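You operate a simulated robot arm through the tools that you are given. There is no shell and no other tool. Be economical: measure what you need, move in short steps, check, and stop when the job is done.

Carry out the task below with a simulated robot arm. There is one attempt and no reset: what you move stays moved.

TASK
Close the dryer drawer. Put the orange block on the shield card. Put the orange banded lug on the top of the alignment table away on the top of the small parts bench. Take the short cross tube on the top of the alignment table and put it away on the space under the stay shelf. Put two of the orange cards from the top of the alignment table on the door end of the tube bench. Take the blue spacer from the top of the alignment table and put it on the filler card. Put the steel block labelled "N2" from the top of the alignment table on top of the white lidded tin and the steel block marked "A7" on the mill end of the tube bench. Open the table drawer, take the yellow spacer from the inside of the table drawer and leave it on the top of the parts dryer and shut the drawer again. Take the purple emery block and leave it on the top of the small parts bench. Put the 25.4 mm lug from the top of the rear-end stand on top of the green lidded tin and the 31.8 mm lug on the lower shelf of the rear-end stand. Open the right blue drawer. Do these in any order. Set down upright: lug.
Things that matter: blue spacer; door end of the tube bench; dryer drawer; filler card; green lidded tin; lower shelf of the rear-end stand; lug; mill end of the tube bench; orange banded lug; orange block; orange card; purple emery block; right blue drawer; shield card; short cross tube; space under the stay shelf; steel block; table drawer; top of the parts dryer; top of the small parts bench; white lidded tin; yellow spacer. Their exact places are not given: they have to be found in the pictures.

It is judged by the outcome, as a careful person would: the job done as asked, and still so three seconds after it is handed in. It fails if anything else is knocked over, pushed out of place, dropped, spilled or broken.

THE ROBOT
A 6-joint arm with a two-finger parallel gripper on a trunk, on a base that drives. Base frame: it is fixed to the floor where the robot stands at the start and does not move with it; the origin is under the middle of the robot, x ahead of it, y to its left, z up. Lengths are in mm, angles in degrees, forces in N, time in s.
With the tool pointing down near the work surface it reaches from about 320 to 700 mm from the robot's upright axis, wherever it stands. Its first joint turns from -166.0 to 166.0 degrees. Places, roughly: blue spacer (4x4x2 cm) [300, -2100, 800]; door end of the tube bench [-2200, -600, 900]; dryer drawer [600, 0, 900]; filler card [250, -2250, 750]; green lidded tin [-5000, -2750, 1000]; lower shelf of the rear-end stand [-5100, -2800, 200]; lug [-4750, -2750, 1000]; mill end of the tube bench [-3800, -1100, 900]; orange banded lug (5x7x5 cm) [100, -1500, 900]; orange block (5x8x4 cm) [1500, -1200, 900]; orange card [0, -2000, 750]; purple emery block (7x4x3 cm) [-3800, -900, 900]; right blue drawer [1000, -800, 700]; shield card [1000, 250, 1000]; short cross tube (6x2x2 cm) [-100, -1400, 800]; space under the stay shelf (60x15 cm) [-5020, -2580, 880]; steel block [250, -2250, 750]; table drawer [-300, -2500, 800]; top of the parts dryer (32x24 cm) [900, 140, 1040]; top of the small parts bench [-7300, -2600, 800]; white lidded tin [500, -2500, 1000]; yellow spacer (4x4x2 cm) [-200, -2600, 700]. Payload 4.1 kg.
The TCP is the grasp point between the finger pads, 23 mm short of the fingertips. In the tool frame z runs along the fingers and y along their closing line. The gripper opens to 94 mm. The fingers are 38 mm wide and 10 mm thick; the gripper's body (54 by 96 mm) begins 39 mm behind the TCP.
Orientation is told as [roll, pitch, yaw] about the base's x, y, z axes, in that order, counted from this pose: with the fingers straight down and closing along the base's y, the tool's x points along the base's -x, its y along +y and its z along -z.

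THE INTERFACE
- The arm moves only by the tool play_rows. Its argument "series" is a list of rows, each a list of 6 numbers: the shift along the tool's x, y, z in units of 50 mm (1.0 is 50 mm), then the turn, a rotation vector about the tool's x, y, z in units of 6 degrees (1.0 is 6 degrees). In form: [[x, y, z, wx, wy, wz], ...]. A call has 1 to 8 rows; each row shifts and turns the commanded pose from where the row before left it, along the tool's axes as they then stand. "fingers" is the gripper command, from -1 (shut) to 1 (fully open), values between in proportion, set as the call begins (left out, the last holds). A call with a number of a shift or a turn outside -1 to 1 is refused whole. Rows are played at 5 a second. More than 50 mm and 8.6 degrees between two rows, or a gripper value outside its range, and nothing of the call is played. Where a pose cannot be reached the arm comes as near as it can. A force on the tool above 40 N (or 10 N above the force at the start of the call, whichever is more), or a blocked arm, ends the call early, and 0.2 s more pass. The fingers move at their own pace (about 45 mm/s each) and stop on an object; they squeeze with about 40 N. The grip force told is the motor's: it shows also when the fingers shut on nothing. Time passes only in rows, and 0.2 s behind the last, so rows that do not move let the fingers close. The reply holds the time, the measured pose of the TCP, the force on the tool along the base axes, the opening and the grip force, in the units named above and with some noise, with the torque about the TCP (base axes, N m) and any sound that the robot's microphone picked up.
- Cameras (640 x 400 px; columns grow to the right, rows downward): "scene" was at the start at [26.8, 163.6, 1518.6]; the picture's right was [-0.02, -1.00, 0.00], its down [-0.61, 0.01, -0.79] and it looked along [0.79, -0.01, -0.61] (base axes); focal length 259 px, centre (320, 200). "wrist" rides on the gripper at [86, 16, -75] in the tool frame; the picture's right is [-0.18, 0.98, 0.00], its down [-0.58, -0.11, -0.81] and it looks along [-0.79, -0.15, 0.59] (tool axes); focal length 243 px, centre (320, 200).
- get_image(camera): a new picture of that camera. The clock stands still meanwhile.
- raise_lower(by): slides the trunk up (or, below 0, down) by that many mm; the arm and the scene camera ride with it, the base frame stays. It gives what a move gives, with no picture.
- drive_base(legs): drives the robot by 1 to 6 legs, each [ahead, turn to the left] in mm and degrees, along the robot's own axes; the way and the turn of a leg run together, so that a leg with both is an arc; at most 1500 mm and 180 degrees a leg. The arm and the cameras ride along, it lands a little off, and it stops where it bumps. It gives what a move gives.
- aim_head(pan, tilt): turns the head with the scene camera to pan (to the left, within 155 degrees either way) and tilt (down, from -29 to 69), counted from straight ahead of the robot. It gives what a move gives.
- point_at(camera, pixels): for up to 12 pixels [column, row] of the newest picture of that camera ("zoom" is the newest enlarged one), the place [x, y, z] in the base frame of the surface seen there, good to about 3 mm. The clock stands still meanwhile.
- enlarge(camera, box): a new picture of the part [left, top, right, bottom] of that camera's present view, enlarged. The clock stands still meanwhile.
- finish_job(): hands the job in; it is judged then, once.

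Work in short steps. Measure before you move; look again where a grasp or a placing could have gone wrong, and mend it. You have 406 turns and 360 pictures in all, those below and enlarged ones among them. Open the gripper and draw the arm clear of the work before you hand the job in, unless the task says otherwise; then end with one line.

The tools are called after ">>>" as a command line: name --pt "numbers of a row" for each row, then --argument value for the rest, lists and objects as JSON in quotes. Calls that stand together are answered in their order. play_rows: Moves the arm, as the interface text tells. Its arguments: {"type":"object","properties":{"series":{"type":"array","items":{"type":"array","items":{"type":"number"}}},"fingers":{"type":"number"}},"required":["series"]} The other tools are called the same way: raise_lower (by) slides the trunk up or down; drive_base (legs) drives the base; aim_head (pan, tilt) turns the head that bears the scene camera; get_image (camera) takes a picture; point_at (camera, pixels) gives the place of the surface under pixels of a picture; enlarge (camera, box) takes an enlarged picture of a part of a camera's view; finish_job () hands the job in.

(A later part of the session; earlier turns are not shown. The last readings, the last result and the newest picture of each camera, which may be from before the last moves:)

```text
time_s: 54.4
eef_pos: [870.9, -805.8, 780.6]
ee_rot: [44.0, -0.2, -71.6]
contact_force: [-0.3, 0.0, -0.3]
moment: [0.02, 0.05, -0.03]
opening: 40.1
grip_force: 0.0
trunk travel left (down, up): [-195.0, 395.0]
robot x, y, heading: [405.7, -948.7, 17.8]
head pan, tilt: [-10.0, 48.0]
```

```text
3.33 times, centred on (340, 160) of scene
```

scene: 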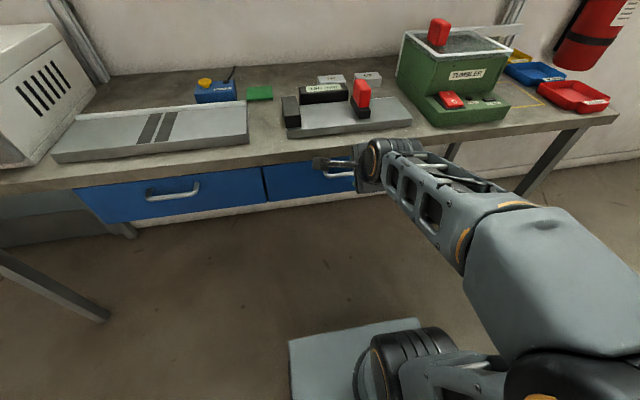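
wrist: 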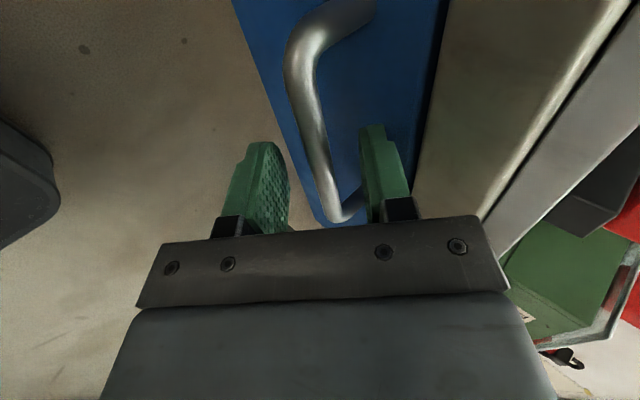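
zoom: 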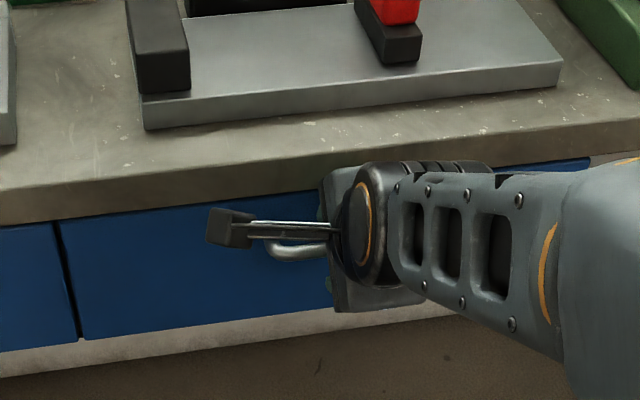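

Bar is between the fingers. Close.

>>> play_rows --pt "0 0 0 0 0 0" --pt "0 0 0 0 0 0" --pt "0 0 0 0 0 0" --pt "0 0 0 0 0 0" --fingers -1

```text
time_s: 55.4
eef_pos: [870.8, -805.1, 782.2]
ee_rot: [44.2, -0.3, -71.5]
contact_force: [0.6, -0.7, 7.0]
moment: [-0.81, -0.41, 0.76]
opening: 11.6
grip_force: 44.7
trunk travel left (down, up): [-195.0, 395.0]
robot x, y, heading: [400.6, -951.8, 17.9]
head pan, tilt: [-10.0, 48.0]
```

Gripped. Pull straight out along -n, 120 mm first.

>>> play_rows --pt "0 -0.36 -0.347 0 0 0" --pt "0 -0.36 -0.347 0 0 0" --pt "0 -0.36 -0.347 0 0 0" --pt "0 -0.36 -0.347 0 0 0" --pt "0 -0.36 -0.347 0 0 0"

>>> get_image --camera "scene"

```text
time_s: 56.6
eef_pos: [770.0, -840.0, 781.3]
ee_rot: [41.8, -0.3, -71.3]
contact_force: [-0.5, -0.5, -10.1]
moment: [-0.86, -0.25, 0.17]
opening: 11.6
grip_force: 45.2
out of reach, approached as far as the arm can: row 4, 5
trunk travel left (down, up): [-195.0, 395.0]
robot x, y, heading: [401.3, -951.1, 17.4]
head pan, tilt: [-10.0, 48.0]
stopped in row 5: the force on the tool passed its limit (the readings are from after the stop); the commanded pose is now the measured one
```

```text
323 pictures are left
```

scene: 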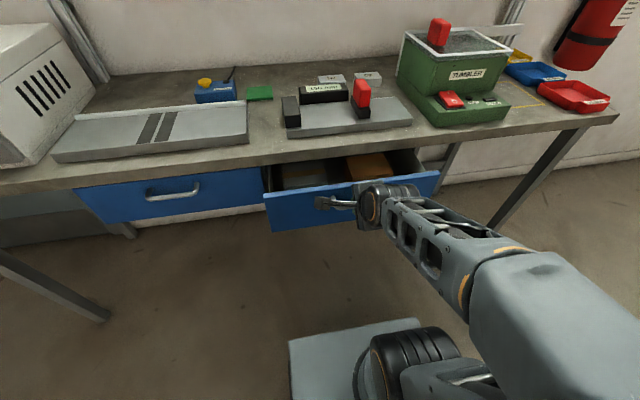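

Drawer out ~107 mm at the arm's limit. Drive the base back 80 mm to open it further.

>>> drive_base --legs '[[-80, 0]]'

>>> get_image --camera "scene"

```text
time_s: 57.6
eef_pos: [694.3, -864.5, 782.9]
ee_rot: [42.0, -0.2, -71.4]
contact_force: [3.3, -10.7, -28.1]
moment: [-1.36, -0.29, 0.29]
opening: 12.0
grip_force: 45.4
trunk travel left (down, up): [-195.0, 395.0]
robot x, y, heading: [327.4, -976.2, 17.9]
head pan, tilt: [-10.0, 48.0]
```

```text
322 pictures are left
```

scene: 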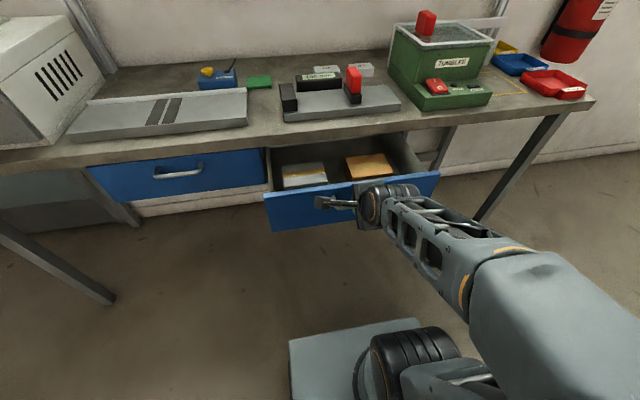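

Open ~186 mm. Release and withdraw.

>>> play_rows --pt "0 0 0 0 0 0" --pt "0 0 0 0 0 0" --pt "0 0 0 0 0 0" --fingers -0.15

>>> play_rows --pt "0 0 -0.3 0 0 0" --pt "0 0.3 -0.7 0 0 0" --pt "0 0.65 -0.7 0 0 0" --pt "0 0.65 -0.7 0 0 0" --pt "0 0.65 -0.7 0 0 0" --pt "0 0.65 -0.7 0 0 0" --pt "0 0.65 -0.7 0 0 0" --pt "0 0.65 -0.7 0 0 0"

>>> get_image --camera "scene"

```text
time_s: 58.5
eef_pos: [694.0, -862.8, 782.3]
ee_rot: [41.9, -0.3, -71.4]
contact_force: [0.5, 0.1, 0.0]
moment: [0.03, -0.02, -0.02]
opening: 40.2
grip_force: 0.0
trunk travel left (down, up): [-195.0, 395.0]
robot x, y, heading: [335.9, -977.0, 18.0]
head pan, tilt: [-10.0, 48.0]
```

```text
time_s: 60.2
eef_pos: [680.9, -867.4, 1120.4]
ee_rot: [42.0, -0.3, -71.5]
contact_force: [0.0, 0.2, -0.4]
moment: [0.02, 0.01, 0.03]
opening: 40.2
grip_force: 0.1
out of reach, approached as far as the arm can: row 1
trunk travel left (down, up): [-195.0, 395.0]
robot x, y, heading: [330.5, -980.1, 17.5]
head pan, tilt: [-10.0, 48.0]
```

```text
321 pictures are left
```

scene: 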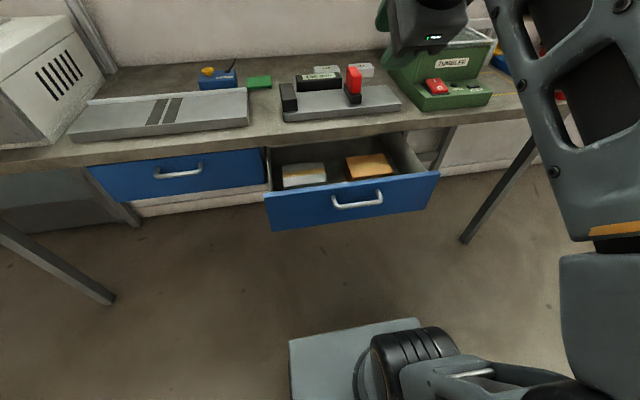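

Drawer is open. Untilt the tool, raise the trunk, then drive around to the bench's right end (backing into place so the arm stays clear of the extinguisher).

>>> play_rows --pt "0 0 0 1 0 0" --pt "0 0 0 1 0 0" --pt "0 0 0 1 0 0" --pt "0 0 0 1 0 0" --pt "0 0 0 1 0 0" --pt "0 0 0 1 0 0" --pt "0 0 0 1 0 0"

>>> raise_lower --by 280

>>> drive_base --legs '[[50, 0], [0, -89.5], [1070, 0], [0, -90], [-660, 0], [0, -90]]'

>>> aim_head --pan 0 --tilt 40

>>> get_image --camera "scene"

```text
time_s: 61.9
eef_pos: [678.1, -868.2, 1079.2]
ee_rot: [0.0, -0.3, -71.4]
contact_force: [-0.9, -1.0, -0.6]
moment: [0.04, 0.0, -0.01]
opening: 40.0
grip_force: 0.0
out of reach, approached as far as the arm can: row 6, 7
trunk travel left (down, up): [-195.0, 395.0]
robot x, y, heading: [328.0, -975.3, 17.8]
head pan, tilt: [-10.0, 48.0]
```

```text
time_s: 64.7
eef_pos: [679.3, -868.6, 1358.5]
ee_rot: [0.0, -0.3, -71.4]
contact_force: [-0.1, -0.5, 1.4]
moment: [-0.01, -0.03, 0.03]
opening: 40.0
grip_force: 0.1
trunk travel left (down, up): [-475.0, 115.0]
robot x, y, heading: [330.3, -974.7, 17.9]
head pan, tilt: [-10.0, 48.0]
```

```text
time_s: 83.0
eef_pos: [991.5, -1764.2, 1358.4]
ee_rot: [0.2, -0.2, 92.4]
contact_force: [0.0, -0.7, 0.2]
moment: [0.03, -0.01, 0.02]
opening: 39.9
grip_force: 0.0
trunk travel left (down, up): [-475.0, 115.0]
robot x, y, heading: [1355.4, -1759.0, -178.1]
head pan, tilt: [-10.0, 48.0]
stopped in leg 6: the robot was blocked; the commanded pose is now the measured one
```

```text
time_s: 83.7
eef_pos: [989.6, -1765.8, 1358.4]
ee_rot: [0.1, -0.3, 92.5]
contact_force: [-0.1, 0.2, -0.7]
moment: [0.03, 0.02, -0.02]
opening: 40.1
grip_force: 0.0
trunk travel left (down, up): [-475.0, 115.0]
robot x, y, heading: [1353.1, -1758.1, -178.0]
head pan, tilt: [0.0, 40.0]
```

```text
320 pictures are left
```

scene: 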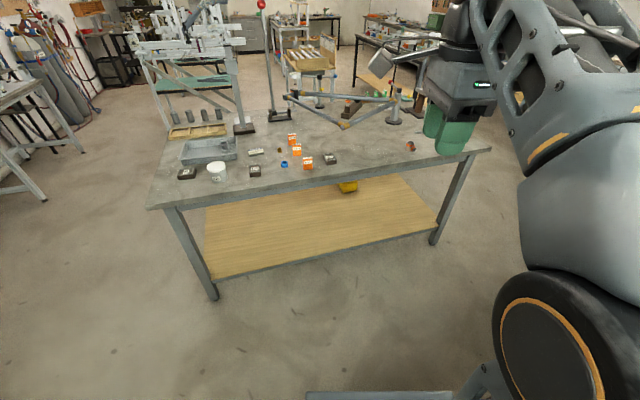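

The turn was blocked early; look around the robot to see by what.

>>> aim_head --pan -75 --tilt 45

>>> get_image --camera "scene"

>>> aim_head --pan 150 --tilt 50

>>> get_image --camera "scene"

```text
time_s: 85.2
eef_pos: [989.6, -1763.9, 1358.7]
ee_rot: [0.1, -0.4, 92.5]
contact_force: [-0.9, -0.8, 0.2]
moment: [0.02, -0.01, 0.03]
opening: 40.0
grip_force: 0.2
trunk travel left (down, up): [-475.0, 115.0]
robot x, y, heading: [1357.4, -1759.9, -178.1]
head pan, tilt: [-75.0, 45.0]
```

```text
319 pictures are left
```

scene: 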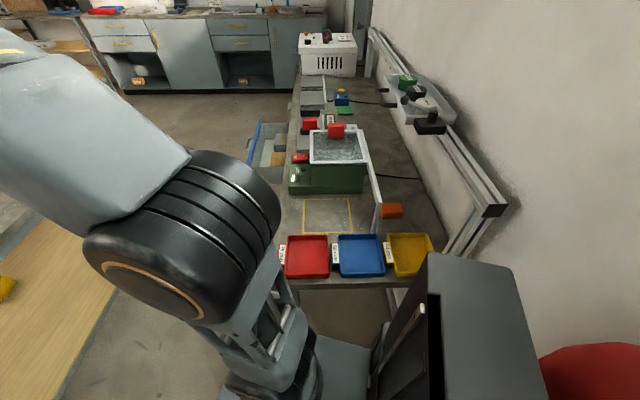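

```text
time_s: 88.4
eef_pos: [990.7, -1766.7, 1357.2]
ee_rot: [0.2, -0.2, 92.5]
contact_force: [-0.7, 0.8, 0.3]
moment: [0.0, 0.01, 0.0]
opening: 40.0
grip_force: 0.1
trunk travel left (down, up): [-475.0, 115.0]
robot x, y, heading: [1356.4, -1763.0, -178.0]
head pan, tilt: [150.0, 50.0]
```

```text
318 pictures are left
```

scene: 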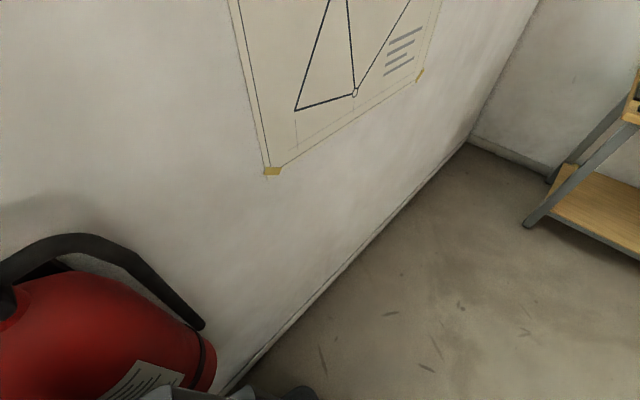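

The extinguisher blocks the turn, but from here the orange block is plainly visible at (391,210) and within reach to the robot's right. Look again and measure.

>>> aim_head --pan -90 --tilt 45

>>> enlarge --camera "scene" --box '[200, 100, 400, 260]'

```text
time_s: 91.8
eef_pos: [989.6, -1765.2, 1359.4]
ee_rot: [0.1, -0.3, 92.5]
contact_force: [0.8, -0.3, 0.0]
moment: [-0.01, 0.01, 0.01]
opening: 40.3
grip_force: 0.0
trunk travel left (down, up): [-475.0, 115.0]
robot x, y, heading: [1353.9, -1760.1, -178.1]
head pan, tilt: [-90.0, 45.0]
```

```text
2.50 times, centred on (300, 180) of scene
```

zoom: 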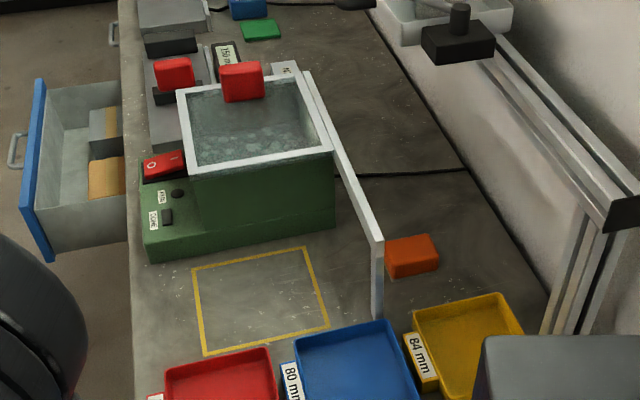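

>>> point_at --camera "zoom" --pixels '[[388, 242], [430, 236], [438, 257], [394, 265], [412, 250], [378, 238], [377, 315], [300, 75], [395, 280], [610, 210], [410, 325], [445, 225]]'

```text
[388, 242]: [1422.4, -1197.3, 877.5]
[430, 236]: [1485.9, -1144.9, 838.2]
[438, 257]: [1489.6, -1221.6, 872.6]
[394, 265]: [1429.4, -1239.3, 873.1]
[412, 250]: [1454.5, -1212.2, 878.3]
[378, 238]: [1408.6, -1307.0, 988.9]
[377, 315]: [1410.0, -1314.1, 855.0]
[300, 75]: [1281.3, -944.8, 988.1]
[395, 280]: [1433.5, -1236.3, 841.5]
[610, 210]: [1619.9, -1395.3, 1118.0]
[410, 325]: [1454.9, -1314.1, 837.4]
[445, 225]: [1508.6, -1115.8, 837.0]
```

>>> point_at --camera "zoom" --pixels '[[460, 10], [425, 40], [495, 45], [460, 62], [510, 30], [570, 140], [490, 60], [420, 22], [480, 300], [350, 290], [600, 240], [550, 320]]'

```text
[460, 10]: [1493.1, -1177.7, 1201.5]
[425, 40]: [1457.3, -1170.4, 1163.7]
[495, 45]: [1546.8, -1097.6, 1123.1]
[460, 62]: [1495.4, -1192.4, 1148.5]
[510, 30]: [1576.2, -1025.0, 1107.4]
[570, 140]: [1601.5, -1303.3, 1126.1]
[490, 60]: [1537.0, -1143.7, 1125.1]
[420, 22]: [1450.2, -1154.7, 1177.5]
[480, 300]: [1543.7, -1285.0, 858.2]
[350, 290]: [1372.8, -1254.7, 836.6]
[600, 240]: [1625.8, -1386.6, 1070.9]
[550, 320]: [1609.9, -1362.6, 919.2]
```

Block ≈ centre (1456,-1210), top z 878, long side along n. The rail carriage's clamp (z≥1145) overhangs it, so I'll come from the robot's side tilted 25°, closing along n. Swing the arm in stages.

>>> play_rows --pt "-0.854 -0.2125 0 0 0 0" --pt "-0.854 -0.2125 0 0 0 0" --pt "-0.854 -0.2125 0 0 0 0" --pt "-0.854 -0.2125 0 0 0 0" --pt "-0.854 -0.2125 0 0 0 0" --pt "-0.854 -0.2125 0 0 0 0" --pt "-0.854 -0.2125 0 0 0 0" --pt "-0.854 -0.2125 0 0 0 0" --fingers 1

>>> play_rows --pt "0 0 0 0 0 -0.9" --pt "0 0 0 0 0 -0.9" --pt "0 0 0 0 0 -0.87" --pt "0 -0.98 0 0 0 0" --pt "0 -0.98 0 0 0 0" --pt "0 -0.98 0 0 0 0" --pt "0 -0.98 0 0 0 0" --pt "0 -0.98 0 0 0 0"

>>> get_image --camera "scene"

```text
time_s: 93.6
eef_pos: [1065.0, -1424.7, 1337.0]
ee_rot: [0.2, -0.4, 92.4]
contact_force: [0.0, -0.1, 0.6]
moment: [0.03, 0.0, -0.05]
opening: 93.9
grip_force: 0.1
out of reach, approached as far as the arm can: row 6, 7, 8
trunk travel left (down, up): [-475.0, 115.0]
robot x, y, heading: [1354.3, -1760.9, -178.1]
head pan, tilt: [-90.0, 45.0]
```

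```text
time_s: 95.4
eef_pos: [1298.9, -1349.1, 1334.3]
ee_rot: [0.0, -0.4, 108.6]
contact_force: [0.4, -0.6, 0.4]
moment: [-0.01, 0.01, -0.03]
opening: 94.0
grip_force: 0.1
trunk travel left (down, up): [-475.0, 115.0]
robot x, y, heading: [1355.5, -1762.8, -177.9]
head pan, tilt: [-90.0, 45.0]
```

```text
316 pictures are left
```

scene: 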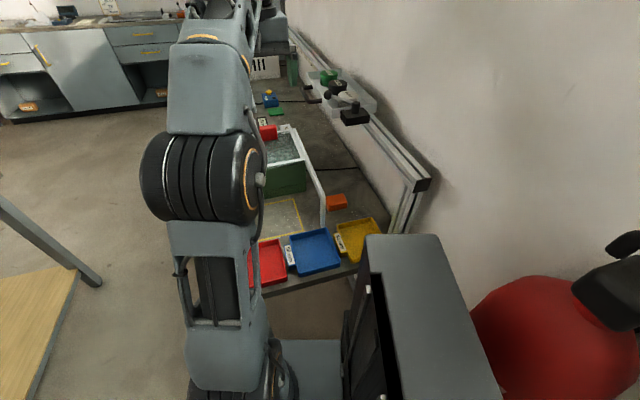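

>>> play_rows --pt "0 0 0 0 -1 0" --pt "0 0 0 0 -1 0" --pt "0 0 0 0 -1 0" --pt "0 0 0 0 -1.0 0" --pt "0 -0.965 0 0 0 0" --pt "0 -0.965 0 0 0 0" --pt "0 -0.965 0 0 0 0" --pt "0 -0.965 0 0 0 0"

>>> get_image --camera "wrist"

```text
time_s: 97.2
eef_pos: [1480.9, -1286.0, 1337.0]
ee_rot: [0.3, -24.2, 108.3]
contact_force: [-0.3, 0.0, -0.1]
moment: [0.02, 0.0, 0.04]
opening: 93.8
grip_force: 0.1
trunk travel left (down, up): [-475.0, 115.0]
robot x, y, heading: [1357.9, -1759.0, -178.0]
head pan, tilt: [-90.0, 45.0]
```

```text
315 pictures are left
```

wrist: 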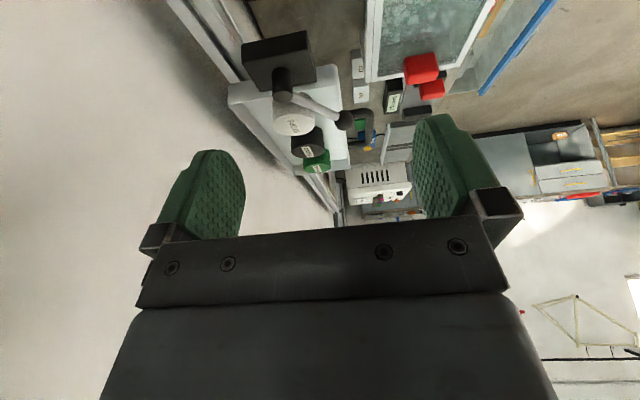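

Descend vertically to z≈1058 (still 85 mm off the block along a).

>>> play_rows --pt "0.381 0 0.848 0 0 0" --pt "0.381 0 0.848 0 0 0" --pt "0.381 0 0.848 0 0 0" --pt "0.381 0 0.848 0 0 0" --pt "0.381 0 0.848 0 0 0" --pt "0.381 0 0.848 0 0 0" --pt "0 0 0 0 0 0"

>>> get_image --camera "wrist"

>>> get_image --camera "scene"

```text
time_s: 98.8
eef_pos: [1478.3, -1286.9, 1056.6]
ee_rot: [0.1, -24.2, 108.5]
contact_force: [-0.4, 0.4, 0.6]
moment: [-0.01, -0.01, -0.04]
opening: 94.0
grip_force: 0.0
trunk travel left (down, up): [-475.0, 115.0]
robot x, y, heading: [1356.0, -1758.5, -178.1]
head pan, tilt: [-90.0, 45.0]
```

```text
314 pictures are left
```

wrist: 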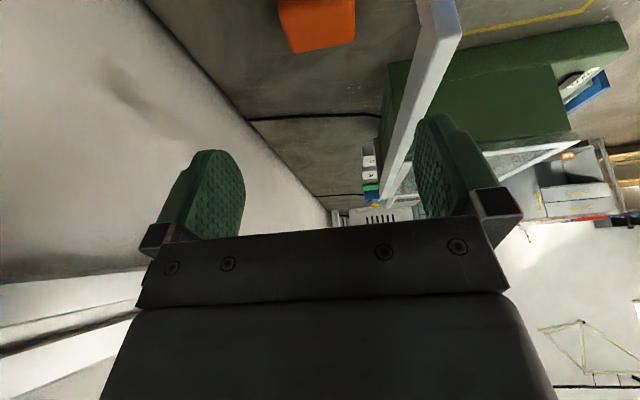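

```text
313 pictures are left
```

scene: 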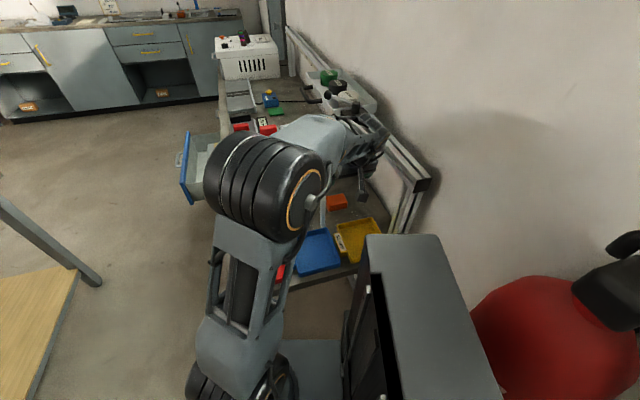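

>>> point_at --camera "wrist" --pixels '[[290, 15], [350, 8], [352, 36], [296, 40], [320, 20], [283, 3], [424, 60], [400, 150], [455, 20]]'

>>> enlarge --camera "scene" --box '[270, 150, 400, 260]'

```text
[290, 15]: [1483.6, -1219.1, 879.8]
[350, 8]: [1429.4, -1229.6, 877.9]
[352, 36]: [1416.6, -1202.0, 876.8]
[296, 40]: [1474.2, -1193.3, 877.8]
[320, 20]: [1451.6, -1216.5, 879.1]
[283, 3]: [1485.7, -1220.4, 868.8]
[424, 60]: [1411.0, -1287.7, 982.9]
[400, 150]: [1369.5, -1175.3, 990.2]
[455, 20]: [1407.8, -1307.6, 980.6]
```

```text
3.64 times, centred on (335, 205) of scene
```

zoom: 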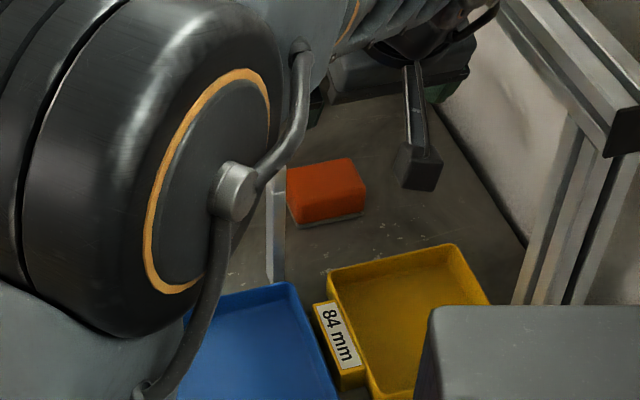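

Block long side is at ~11°, centre (1453,-1211). Yaw the tool -7.5° and start down the tilted axis.

>>> play_rows --pt "0 0 0 0.26 0 0.57" --pt "0 0 0 0.26 0 0.57" --pt "0.06 0.2 0 0 0 0" --pt "0 0 0.8 0 0 0" --pt "0 0 0.8 0 0 0" --pt "0 0 0.8 0 0 0" --pt "0 0 0 0 0 0"

>>> get_image --camera "wrist"

>>> enlarge --camera "scene" --box '[270, 120, 400, 230]'

```text
time_s: 100.0
eef_pos: [1466.2, -1264.3, 1001.4]
ee_rot: [-0.1, -24.4, 101.3]
contact_force: [1.0, -2.3, 10.8]
moment: [-0.38, 0.6, 0.24]
opening: 93.8
grip_force: 0.0
trunk travel left (down, up): [-475.0, 115.0]
robot x, y, heading: [1356.1, -1763.1, -177.8]
head pan, tilt: [-90.0, 45.0]
stopped in row 5: the force on the tool passed its limit (the readings are from after the stop); the commanded pose is now the measured one
```

```text
311 pictures are left
```

wrist: 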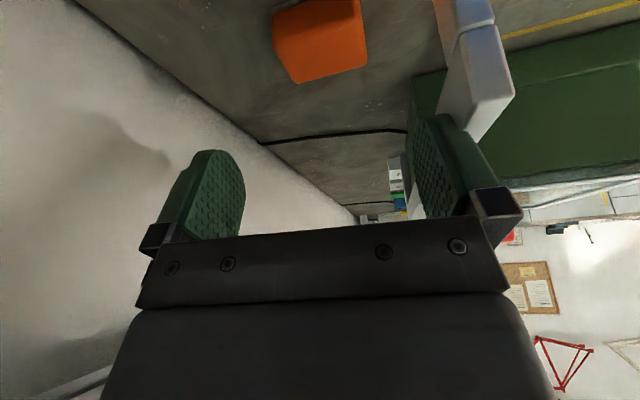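

```text
3.64 times, centred on (335, 175) of scene
```

zoom: 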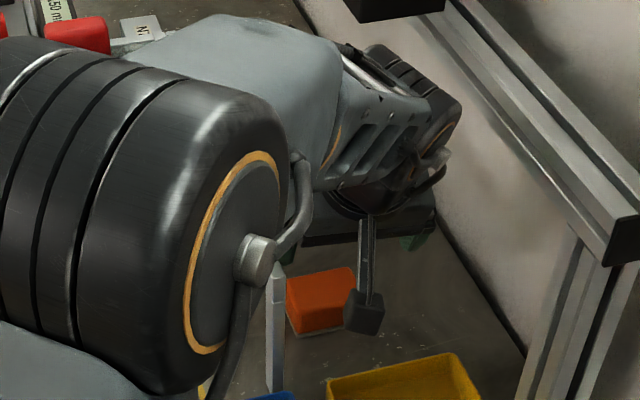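

The left finger touched the tumbler's hoop bar (top z≈988). Back up, narrow the opening to 88, and come down vertically over the block instead.

>>> play_rows --pt "-0.412 0 -0.911 0 0 0" --pt "-0.1 0 -0.2 0 0 0" --pt "-0.45 0 0.2 0 0 0" --pt "-0.45 0 0.2 0 0 0" --pt "0 0 0 0 0 0" --fingers 0.87

>>> get_image --camera "wrist"

>>> enlarge --camera "scene" --box '[270, 100, 400, 230]'

```text
time_s: 101.2
eef_pos: [1454.2, -1214.6, 1061.8]
ee_rot: [0.0, -24.4, 101.2]
contact_force: [1.2, -2.6, -0.1]
moment: [0.26, -0.01, -0.04]
opening: 87.8
grip_force: 0.1
trunk travel left (down, up): [-475.0, 115.0]
robot x, y, heading: [1353.2, -1762.3, -178.3]
head pan, tilt: [-90.0, 45.0]
```

```text
309 pictures are left
```

wrist: 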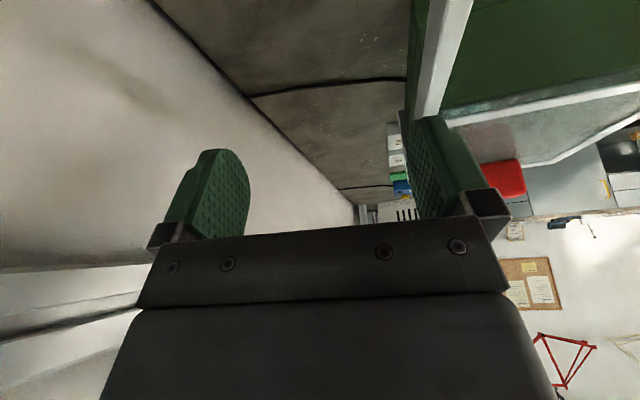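

```text
3.08 times, centred on (335, 165) of scene
```

zoom: 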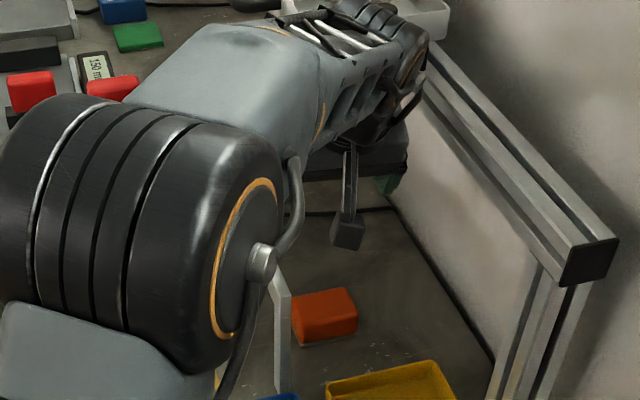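

A small side force suggests the wrist touches the carriage; back off 25 mm along a, shift 4 mm toward the wall, then descend.

>>> play_rows --pt "0.455 -0.08 -0.206 0 0 0" --pt "0 0 0 0 0 0"

>>> play_rows --pt "0.2 0 0.45 0 0 0" --pt "0.2 0 0.45 0 0 0" --pt "0.2 0 0.45 0 0 0" --pt "0.1 0 0.45 0 0 0"

>>> get_image --camera "wrist"

```text
time_s: 101.8
eef_pos: [1465.4, -1239.0, 1060.6]
ee_rot: [0.1, -24.3, 101.2]
contact_force: [0.4, 0.1, -0.3]
moment: [0.03, -0.01, 0.0]
opening: 87.7
grip_force: 0.0
trunk travel left (down, up): [-475.0, 115.0]
robot x, y, heading: [1355.9, -1759.3, -178.4]
head pan, tilt: [-90.0, 45.0]
```

```text
time_s: 102.8
eef_pos: [1463.8, -1234.1, 964.3]
ee_rot: [-0.1, -24.5, 101.2]
contact_force: [1.0, -0.1, -0.1]
moment: [-0.01, -0.01, 0.0]
opening: 87.9
grip_force: 0.0
trunk travel left (down, up): [-475.0, 115.0]
robot x, y, heading: [1356.7, -1759.9, -177.8]
head pan, tilt: [-90.0, 45.0]
```

```text
307 pictures are left
```

wrist: 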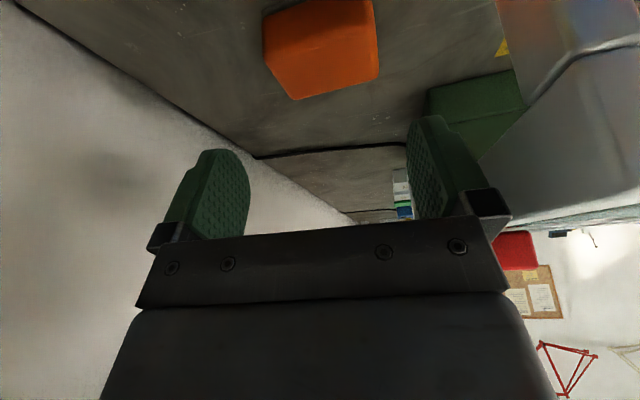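

>>> point_at --camera "wrist" --pixels '[[265, 15], [270, 50], [372, 3], [378, 60], [300, 92], [375, 72], [320, 40], [350, 20]]'

```text
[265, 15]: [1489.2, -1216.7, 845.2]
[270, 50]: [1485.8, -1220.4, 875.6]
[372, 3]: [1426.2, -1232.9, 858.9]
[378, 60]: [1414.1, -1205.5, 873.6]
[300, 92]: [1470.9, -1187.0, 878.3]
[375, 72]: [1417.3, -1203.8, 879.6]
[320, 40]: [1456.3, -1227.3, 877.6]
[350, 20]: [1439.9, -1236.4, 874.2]
```

>>> play_rows --pt "0.1 0.11 0.5 0 0 0" --pt "0.1 0 0.5 0 0 0" --pt "0.07 0 0.5 0 0 0" --pt "0.07 0 0.34 0 0 0"

>>> enlarge --camera "scene" --box '[270, 130, 400, 230]'

```text
time_s: 103.8
eef_pos: [1453.8, -1212.3, 874.1]
ee_rot: [0.0, -24.5, 101.2]
contact_force: [0.0, 0.5, -0.1]
moment: [0.02, 0.02, 0.0]
opening: 87.8
grip_force: 0.0
trunk travel left (down, up): [-475.0, 115.0]
robot x, y, heading: [1357.8, -1759.4, -178.2]
head pan, tilt: [-90.0, 45.0]
```

```text
4.00 times, centred on (335, 180) of scene
```

zoom: 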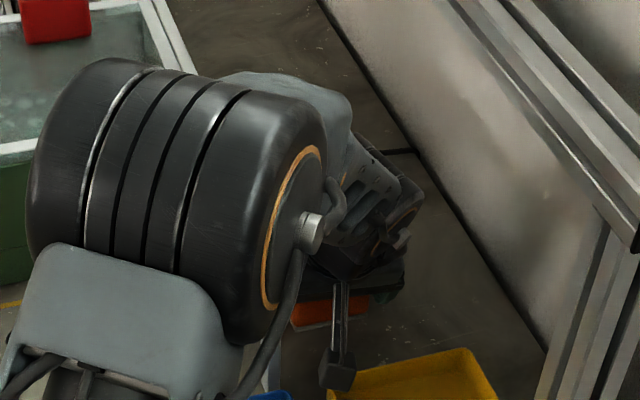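

Over the block with no contact. Close the fingers.

>>> play_rows --pt "0 0 0 0 0 0" --pt "0 0 0 0 0 0" --pt "0 0 0 0 0 0" --pt "0 0 0 0 0 0" --fingers -1

```text
time_s: 104.8
eef_pos: [1453.1, -1213.5, 873.9]
ee_rot: [0.0, -24.5, 101.3]
contact_force: [0.2, 0.4, 1.5]
moment: [0.12, 0.0, 0.0]
opening: 69.7
grip_force: 40.1
trunk travel left (down, up): [-475.0, 115.0]
robot x, y, heading: [1353.7, -1758.7, -178.0]
head pan, tilt: [-90.0, 45.0]
```

Gripped (69.7 mm). Lift along the reverse path.

>>> play_rows --pt "-0.07 0 -0.34 0 0 0" --pt "-0.07 0 -0.5 0 0 0" --pt "-0.1 0 -0.5 0 0 0" --pt "-0.1 -0.11 -0.5 0 0 0" --pt "-0.2 0 -0.45 0 0 0" --pt "-0.2 0 -0.45 0 0 0" --pt "-0.1 0 -0.45 0 0 0" --pt "0 0 -0.6 0 0 0"

>>> play_rows --pt "-0.2 0 -0.9 0 0 0" --pt "-0.3 0 -0.9 0 0 0" --pt "-0.381 0 -0.848 0 0 0" --pt "-0.381 0 -0.848 0 0 0" --pt "-0.381 0 -0.848 0 0 0"

>>> get_image --camera "scene"

>>> get_image --camera "wrist"

```text
time_s: 106.6
eef_pos: [1467.2, -1250.3, 1062.4]
ee_rot: [-0.1, -24.4, 101.2]
contact_force: [-0.5, -0.2, -1.5]
moment: [-0.03, -0.02, 0.01]
opening: 69.6
grip_force: 40.1
trunk travel left (down, up): [-475.0, 115.0]
robot x, y, heading: [1353.7, -1763.5, -177.9]
head pan, tilt: [-90.0, 45.0]
```

```text
time_s: 107.8
eef_pos: [1470.7, -1263.7, 1294.8]
ee_rot: [0.1, -24.4, 101.1]
contact_force: [0.0, 0.0, -0.5]
moment: [0.02, 0.0, -0.03]
opening: 69.5
grip_force: 40.2
trunk travel left (down, up): [-475.0, 115.0]
robot x, y, heading: [1359.4, -1762.6, -178.2]
head pan, tilt: [-90.0, 45.0]
```

```text
305 pictures are left
```

scene: 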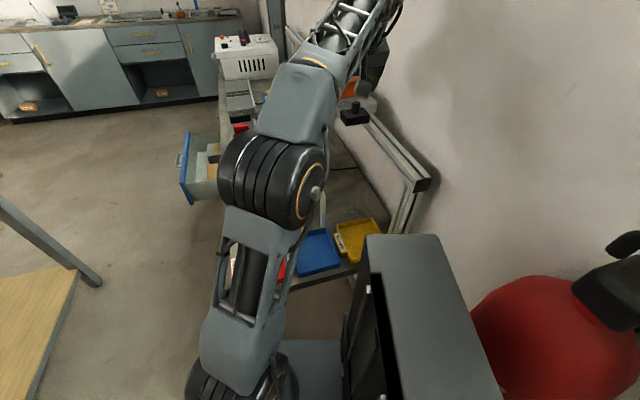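

```text
304 pictures are left
```

wrist: 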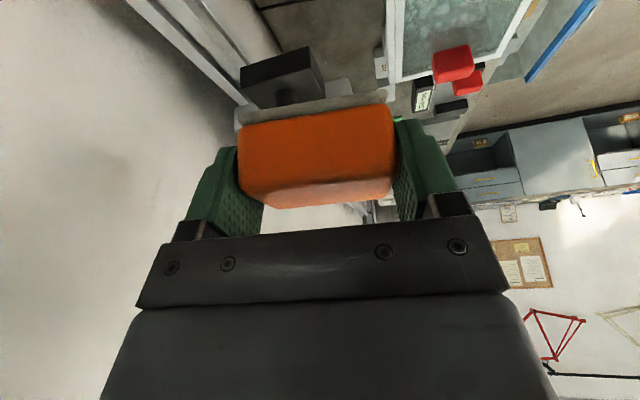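

Block held. Untilt and swing the arm back to the robot's front.

>>> play_rows --pt "0 0 0 0 1 0" --pt "0 0 0 0 1 0" --pt "0 0 0 0 1 0" --pt "0 0 0 0 1 0" --pt "0 0.95 0 0 0 0" --pt "0 0.95 0 0 0 0" --pt "0 0.95 0 0 0 0" --pt "0 0.95 0 0 0 0"

>>> play_rows --pt "0 0.95 0 0 0 0" --pt "0 0.95 0 0 0 0" --pt "0 0.95 0 0 0 0" --pt "0 0.95 0 0 0 0" --pt "0.7 0.5 0 0 0 0" --pt "0.7 0.5 0 0 0 0" --pt "0.8 0.4 0 0 0 0" --pt "0.9 0 0 0 0 0"

>>> play_rows --pt "0.95 0 0 0 0 0" --pt "0.95 0 0 0 0 0" --pt "0.95 0 0 0 0 0" --pt "0.95 0 0 0 0 0" --pt "0.95 0 0 0 0 0"

```text
time_s: 109.6
eef_pos: [1276.2, -1322.4, 1272.6]
ee_rot: [0.0, -0.4, 101.1]
contact_force: [-0.1, 0.8, -1.7]
moment: [-0.01, 0.03, 0.01]
opening: 69.6
grip_force: 39.8
out of reach, approached as far as the arm can: row 3, 4
trunk travel left (down, up): [-475.0, 115.0]
robot x, y, heading: [1353.9, -1765.9, -178.0]
head pan, tilt: [-90.0, 45.0]
```

```text
time_s: 111.4
eef_pos: [1051.5, -1525.4, 1273.8]
ee_rot: [0.0, -0.5, 101.1]
contact_force: [0.1, -1.1, -1.2]
moment: [0.03, -0.02, 0.0]
opening: 69.7
grip_force: 40.1
trunk travel left (down, up): [-475.0, 115.0]
robot x, y, heading: [1354.6, -1758.9, -178.0]
head pan, tilt: [-90.0, 45.0]
```

```text
time_s: 112.6
eef_pos: [1096.8, -1758.3, 1270.0]
ee_rot: [0.0, -0.3, 101.1]
contact_force: [0.2, 0.6, -1.4]
moment: [0.01, -0.02, 0.0]
opening: 69.7
grip_force: 40.1
trunk travel left (down, up): [-475.0, 115.0]
robot x, y, heading: [1357.6, -1758.9, -178.1]
head pan, tilt: [-90.0, 45.0]
```

Drive back along the corridor to the dryer.

>>> drive_base --legs '[[0, 16.5], [650, 0], [0, -90], [1000, 0], [915, 0], [0, -90]]'

>>> aim_head --pan 0 --tilt 40

>>> get_image --camera "scene"

```text
time_s: 134.0
eef_pos: [351.7, -85.0, 1270.9]
ee_rot: [0.1, -0.4, -61.4]
contact_force: [-0.9, -0.4, -0.9]
moment: [0.0, 0.01, -0.01]
opening: 69.9
grip_force: 39.7
trunk travel left (down, up): [-475.0, 115.0]
robot x, y, heading: [106.8, -154.9, 19.4]
head pan, tilt: [-90.0, 45.0]
```

```text
time_s: 135.6
eef_pos: [351.8, -84.0, 1270.2]
ee_rot: [0.1, -0.4, -61.4]
contact_force: [0.1, -0.3, -1.2]
moment: [0.02, 0.01, 0.0]
opening: 69.6
grip_force: 40.3
trunk travel left (down, up): [-475.0, 115.0]
robot x, y, heading: [103.0, -158.8, 19.4]
head pan, tilt: [0.0, 40.0]
```

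```text
303 pictures are left
```

scene: 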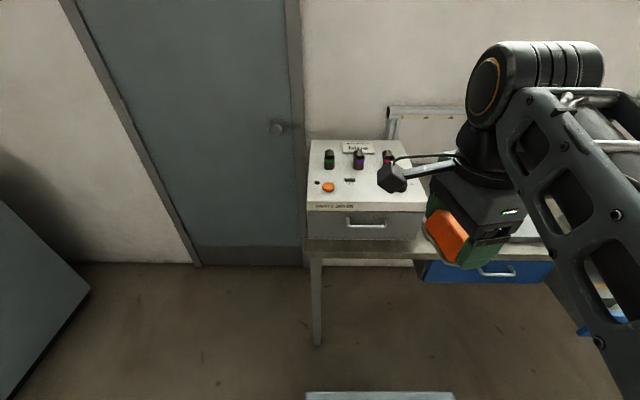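

>>> drive_base --legs '[[270, 0]]'

>>> enlarge --camera "scene" --box '[250, 130, 450, 280]'

```text
time_s: 137.5
eef_pos: [606.7, 5.9, 1270.6]
ee_rot: [0.0, -0.3, -61.3]
contact_force: [0.0, 0.3, -1.3]
moment: [-0.02, -0.02, 0.02]
opening: 69.6
grip_force: 40.0
trunk travel left (down, up): [-475.0, 115.0]
robot x, y, heading: [359.9, -67.5, 19.4]
head pan, tilt: [0.0, 40.0]
```

```text
2.67 times, centred on (350, 205) of scene
```

zoom: 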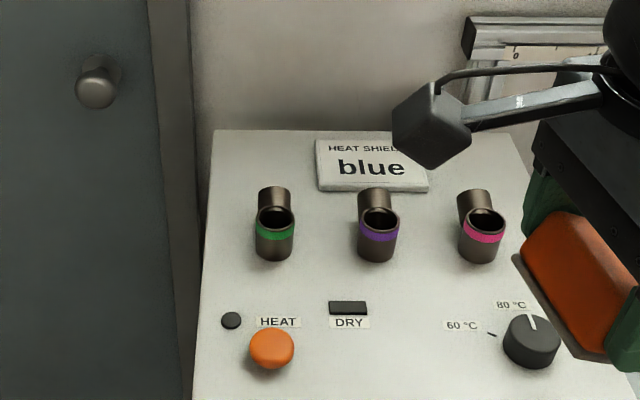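

>>> point_at --camera "zoom" --pixels '[[320, 145], [322, 185], [425, 185], [370, 167], [345, 148], [275, 195], [273, 245], [375, 195], [377, 245], [473, 200], [215, 135], [515, 140]]'

```text
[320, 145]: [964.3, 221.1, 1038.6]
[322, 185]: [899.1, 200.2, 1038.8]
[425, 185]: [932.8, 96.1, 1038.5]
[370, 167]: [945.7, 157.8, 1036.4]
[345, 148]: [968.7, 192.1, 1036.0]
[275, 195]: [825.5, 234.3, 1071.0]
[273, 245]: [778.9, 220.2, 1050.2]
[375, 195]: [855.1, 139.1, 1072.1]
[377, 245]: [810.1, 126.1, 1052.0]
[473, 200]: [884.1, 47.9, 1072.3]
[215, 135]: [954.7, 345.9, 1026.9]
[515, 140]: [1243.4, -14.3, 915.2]
```

Card centre ≈ (948,158), top z 1038, the lugs stand in front of it. Block is held tilted 24°, so I'll set it with the tool yawed to ~43° and tilted the same. Extend and rotate first.

>>> play_rows --pt "-0.17 0.96 0 0 0 0" --pt "-0.17 0.96 0 0 0 0" --pt "-0.17 0.96 0 0 0 0" --pt "0 0 0 0 0 -1" --pt "0 0 0 0 0 -1" --pt "0 0 0 0 0 -1" --pt "0 0 0 0 0 -1" --pt "0 0 0 0 0 -1"

>>> play_rows --pt "0 0 0 0 0 -1" --pt "0 0 0 0 0 -1" --pt "0 0 0 0 0 -1" --pt "0 0 0 0 0 -1" --pt "0 0 0 0 0 -1" --pt "0 0 0 0 0 -1" --pt "0 0 0 0 0 -1" --pt "0 0 0 0 0 -1"

>>> play_rows --pt "0 0 0 0 0 -1" --pt "0 0 0 0 0 -1" --pt "0 0 0 0 0 -1" --pt "0 0 0 0 0 -1" --pt "0 0 0 0 0 -0.5" --pt "0 0 0 0 -1 0" --pt "0 0 0 0 -1 0" --pt "0 0 0 0 -1 0"

>>> play_rows --pt "0 0 0 0 -1 0" --pt "0 0 0 0 0 0" --pt "0 0 0 0 0 0"

```text
time_s: 139.3
eef_pos: [745.9, 51.9, 1270.8]
ee_rot: [-0.2, -0.3, -31.2]
contact_force: [0.4, 0.5, -1.1]
moment: [0.0, 0.02, 0.01]
opening: 69.5
grip_force: 40.4
trunk travel left (down, up): [-475.0, 115.0]
robot x, y, heading: [360.3, -70.5, 19.4]
head pan, tilt: [0.0, 40.0]
```

```text
time_s: 141.1
eef_pos: [745.7, 51.2, 1270.5]
ee_rot: [-0.5, 0.0, 16.9]
contact_force: [0.4, -0.5, -0.7]
moment: [0.01, 0.01, -0.01]
opening: 69.7
grip_force: 39.7
trunk travel left (down, up): [-475.0, 115.0]
robot x, y, heading: [357.8, -69.0, 19.3]
head pan, tilt: [0.0, 40.0]
```

```text
time_s: 142.9
eef_pos: [746.0, 52.6, 1271.8]
ee_rot: [-0.4, -17.9, 43.8]
contact_force: [0.7, -0.1, -0.8]
moment: [0.01, 0.0, -0.02]
opening: 69.5
grip_force: 39.5
trunk travel left (down, up): [-475.0, 115.0]
robot x, y, heading: [359.4, -70.8, 19.3]
head pan, tilt: [0.0, 40.0]
```

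```text
time_s: 143.7
eef_pos: [745.2, 52.2, 1271.2]
ee_rot: [-0.4, -23.9, 43.8]
contact_force: [-0.8, -0.4, -1.3]
moment: [-0.03, 0.0, -0.02]
opening: 69.5
grip_force: 40.1
trunk travel left (down, up): [-475.0, 115.0]
robot x, y, heading: [359.7, -70.1, 19.3]
head pan, tilt: [0.0, 40.0]
```

>>> play_rows --pt "-0.812 -0.258 0.36 0 0 0" --pt "-0.812 -0.258 0.36 0 0 0" --pt "-0.812 -0.258 0.36 0 0 0" --pt "-0.812 -0.258 0.36 0 0 0" --pt "-0.812 -0.258 0.36 0 0 0" --pt "0.3 0 0.677 0 0 0" --pt "0.3 0 0.677 0 0 0" --pt "0.3 0 0.677 0 0 0"

>>> get_image --camera "scene"

>>> get_image --camera "wrist"

```text
time_s: 145.5
eef_pos: [952.2, 159.4, 1160.4]
ee_rot: [-0.5, -23.9, 43.7]
contact_force: [-0.1, 0.3, -1.2]
moment: [-0.02, 0.0, 0.02]
opening: 69.5
grip_force: 40.5
trunk travel left (down, up): [-475.0, 115.0]
robot x, y, heading: [361.2, -66.3, 19.7]
head pan, tilt: [0.0, 40.0]
```

```text
301 pictures are left
```

scene: 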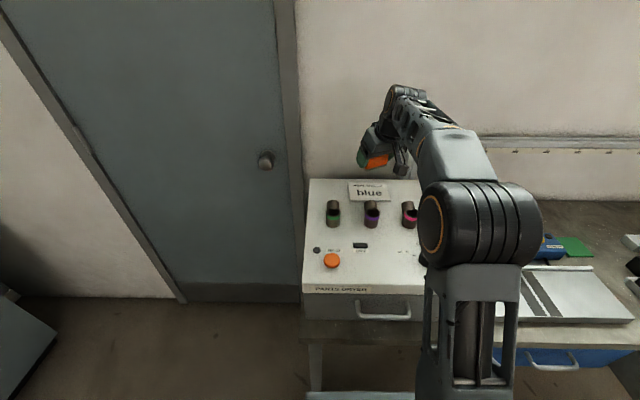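

```text
300 pictures are left
```

wrist: 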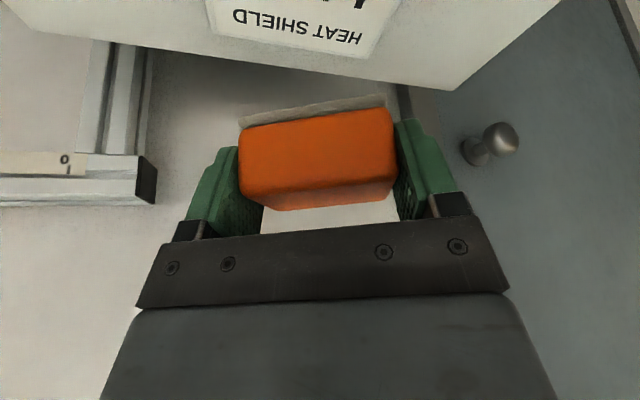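

Lower to the card: 80 mm, then gently.

>>> play_rows --pt "0.22 0 0.5 0 0 0" --pt "0.22 0 0.5 0 0 0" --pt "0.18 0 0.4 0 0 0" --pt "0 0 0 0 0 0"

>>> enlarge --camera "scene" --box '[290, 100, 450, 240]'

```text
time_s: 146.5
eef_pos: [951.8, 158.3, 1083.1]
ee_rot: [-0.3, -23.8, 44.0]
contact_force: [0.3, 0.4, -2.2]
moment: [0.01, 0.03, 0.02]
opening: 69.5
grip_force: 39.7
trunk travel left (down, up): [-475.0, 115.0]
robot x, y, heading: [358.0, -67.9, 19.6]
head pan, tilt: [0.0, 40.0]
```

```text
2.86 times, centred on (370, 170) of scene
```

zoom: 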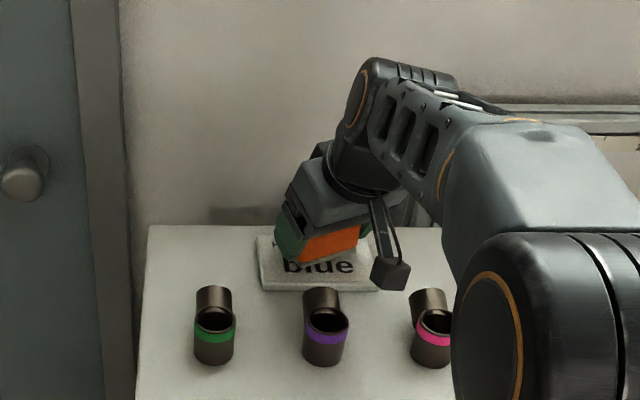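

>>> play_rows --pt "0.025 0 0.055 0 0 0" --pt "0.025 0 0.055 0 0 0" --pt "0.025 0 0.055 0 0 0" --pt "0 0 0 0 0 0"

```text
time_s: 147.5
eef_pos: [951.0, 157.8, 1074.4]
ee_rot: [-0.5, -23.9, 43.8]
contact_force: [0.9, 0.4, -0.5]
moment: [-0.01, 0.02, 0.0]
opening: 69.4
grip_force: 39.8
trunk travel left (down, up): [-475.0, 115.0]
robot x, y, heading: [359.2, -68.6, 19.4]
head pan, tilt: [0.0, 40.0]
```

>>> play_rows --pt "0.01 0 0.027 0 0 0" --pt "0.01 0 0.027 0 0 0" --pt "0 0 0 0 0 0"

>>> enlarge --camera "scene" --box '[330, 130, 410, 200]'

```text
time_s: 148.3
eef_pos: [952.3, 158.3, 1072.3]
ee_rot: [-0.4, -24.0, 43.9]
contact_force: [-0.3, 0.3, 6.0]
moment: [0.35, -0.02, 0.0]
opening: 69.7
grip_force: 39.6
trunk travel left (down, up): [-475.0, 115.0]
robot x, y, heading: [360.0, -67.0, 19.3]
head pan, tilt: [0.0, 40.0]
```

```text
5.71 times, centred on (370, 165) of scene
```

zoom: 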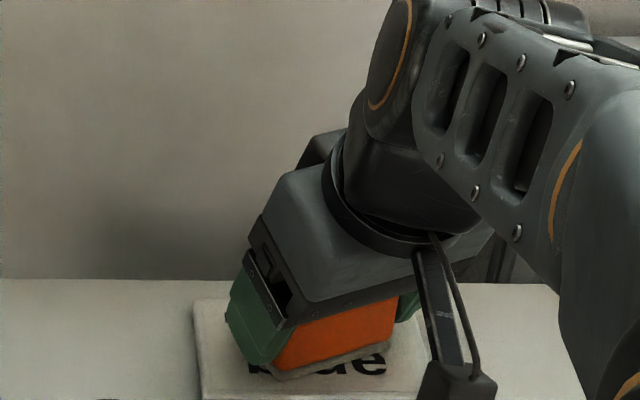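

Contact felt (6 N). Release and rise along the tool axis.

>>> play_rows --pt "0 0 0 0 0 0" --pt "0 0 0 0 0 0" --pt "0 0 0 0 0 0" --pt "-0.1 0 -0.3 0 0 0" --pt "-0.2 0 -0.5 0 0 0" --pt "-0.4 0 -0.8 0 0 0" --pt "-0.4 0 -0.8 0 0 0" --pt "-0.4 0 -0.8 0 0 0" --fingers 0.8

>>> enlarge --camera "scene" --box '[290, 130, 450, 240]'

```text
time_s: 150.1
eef_pos: [955.3, 160.9, 1246.8]
ee_rot: [-0.4, -23.8, 43.8]
contact_force: [0.2, -0.1, 0.8]
moment: [0.0, 0.01, 0.01]
opening: 84.7
grip_force: 0.1
trunk travel left (down, up): [-475.0, 115.0]
robot x, y, heading: [361.3, -66.8, 19.0]
head pan, tilt: [0.0, 40.0]
```

```text
3.64 times, centred on (370, 185) of scene
```

zoom: 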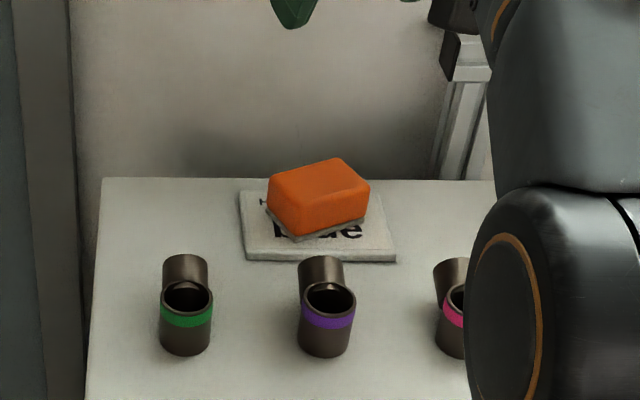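

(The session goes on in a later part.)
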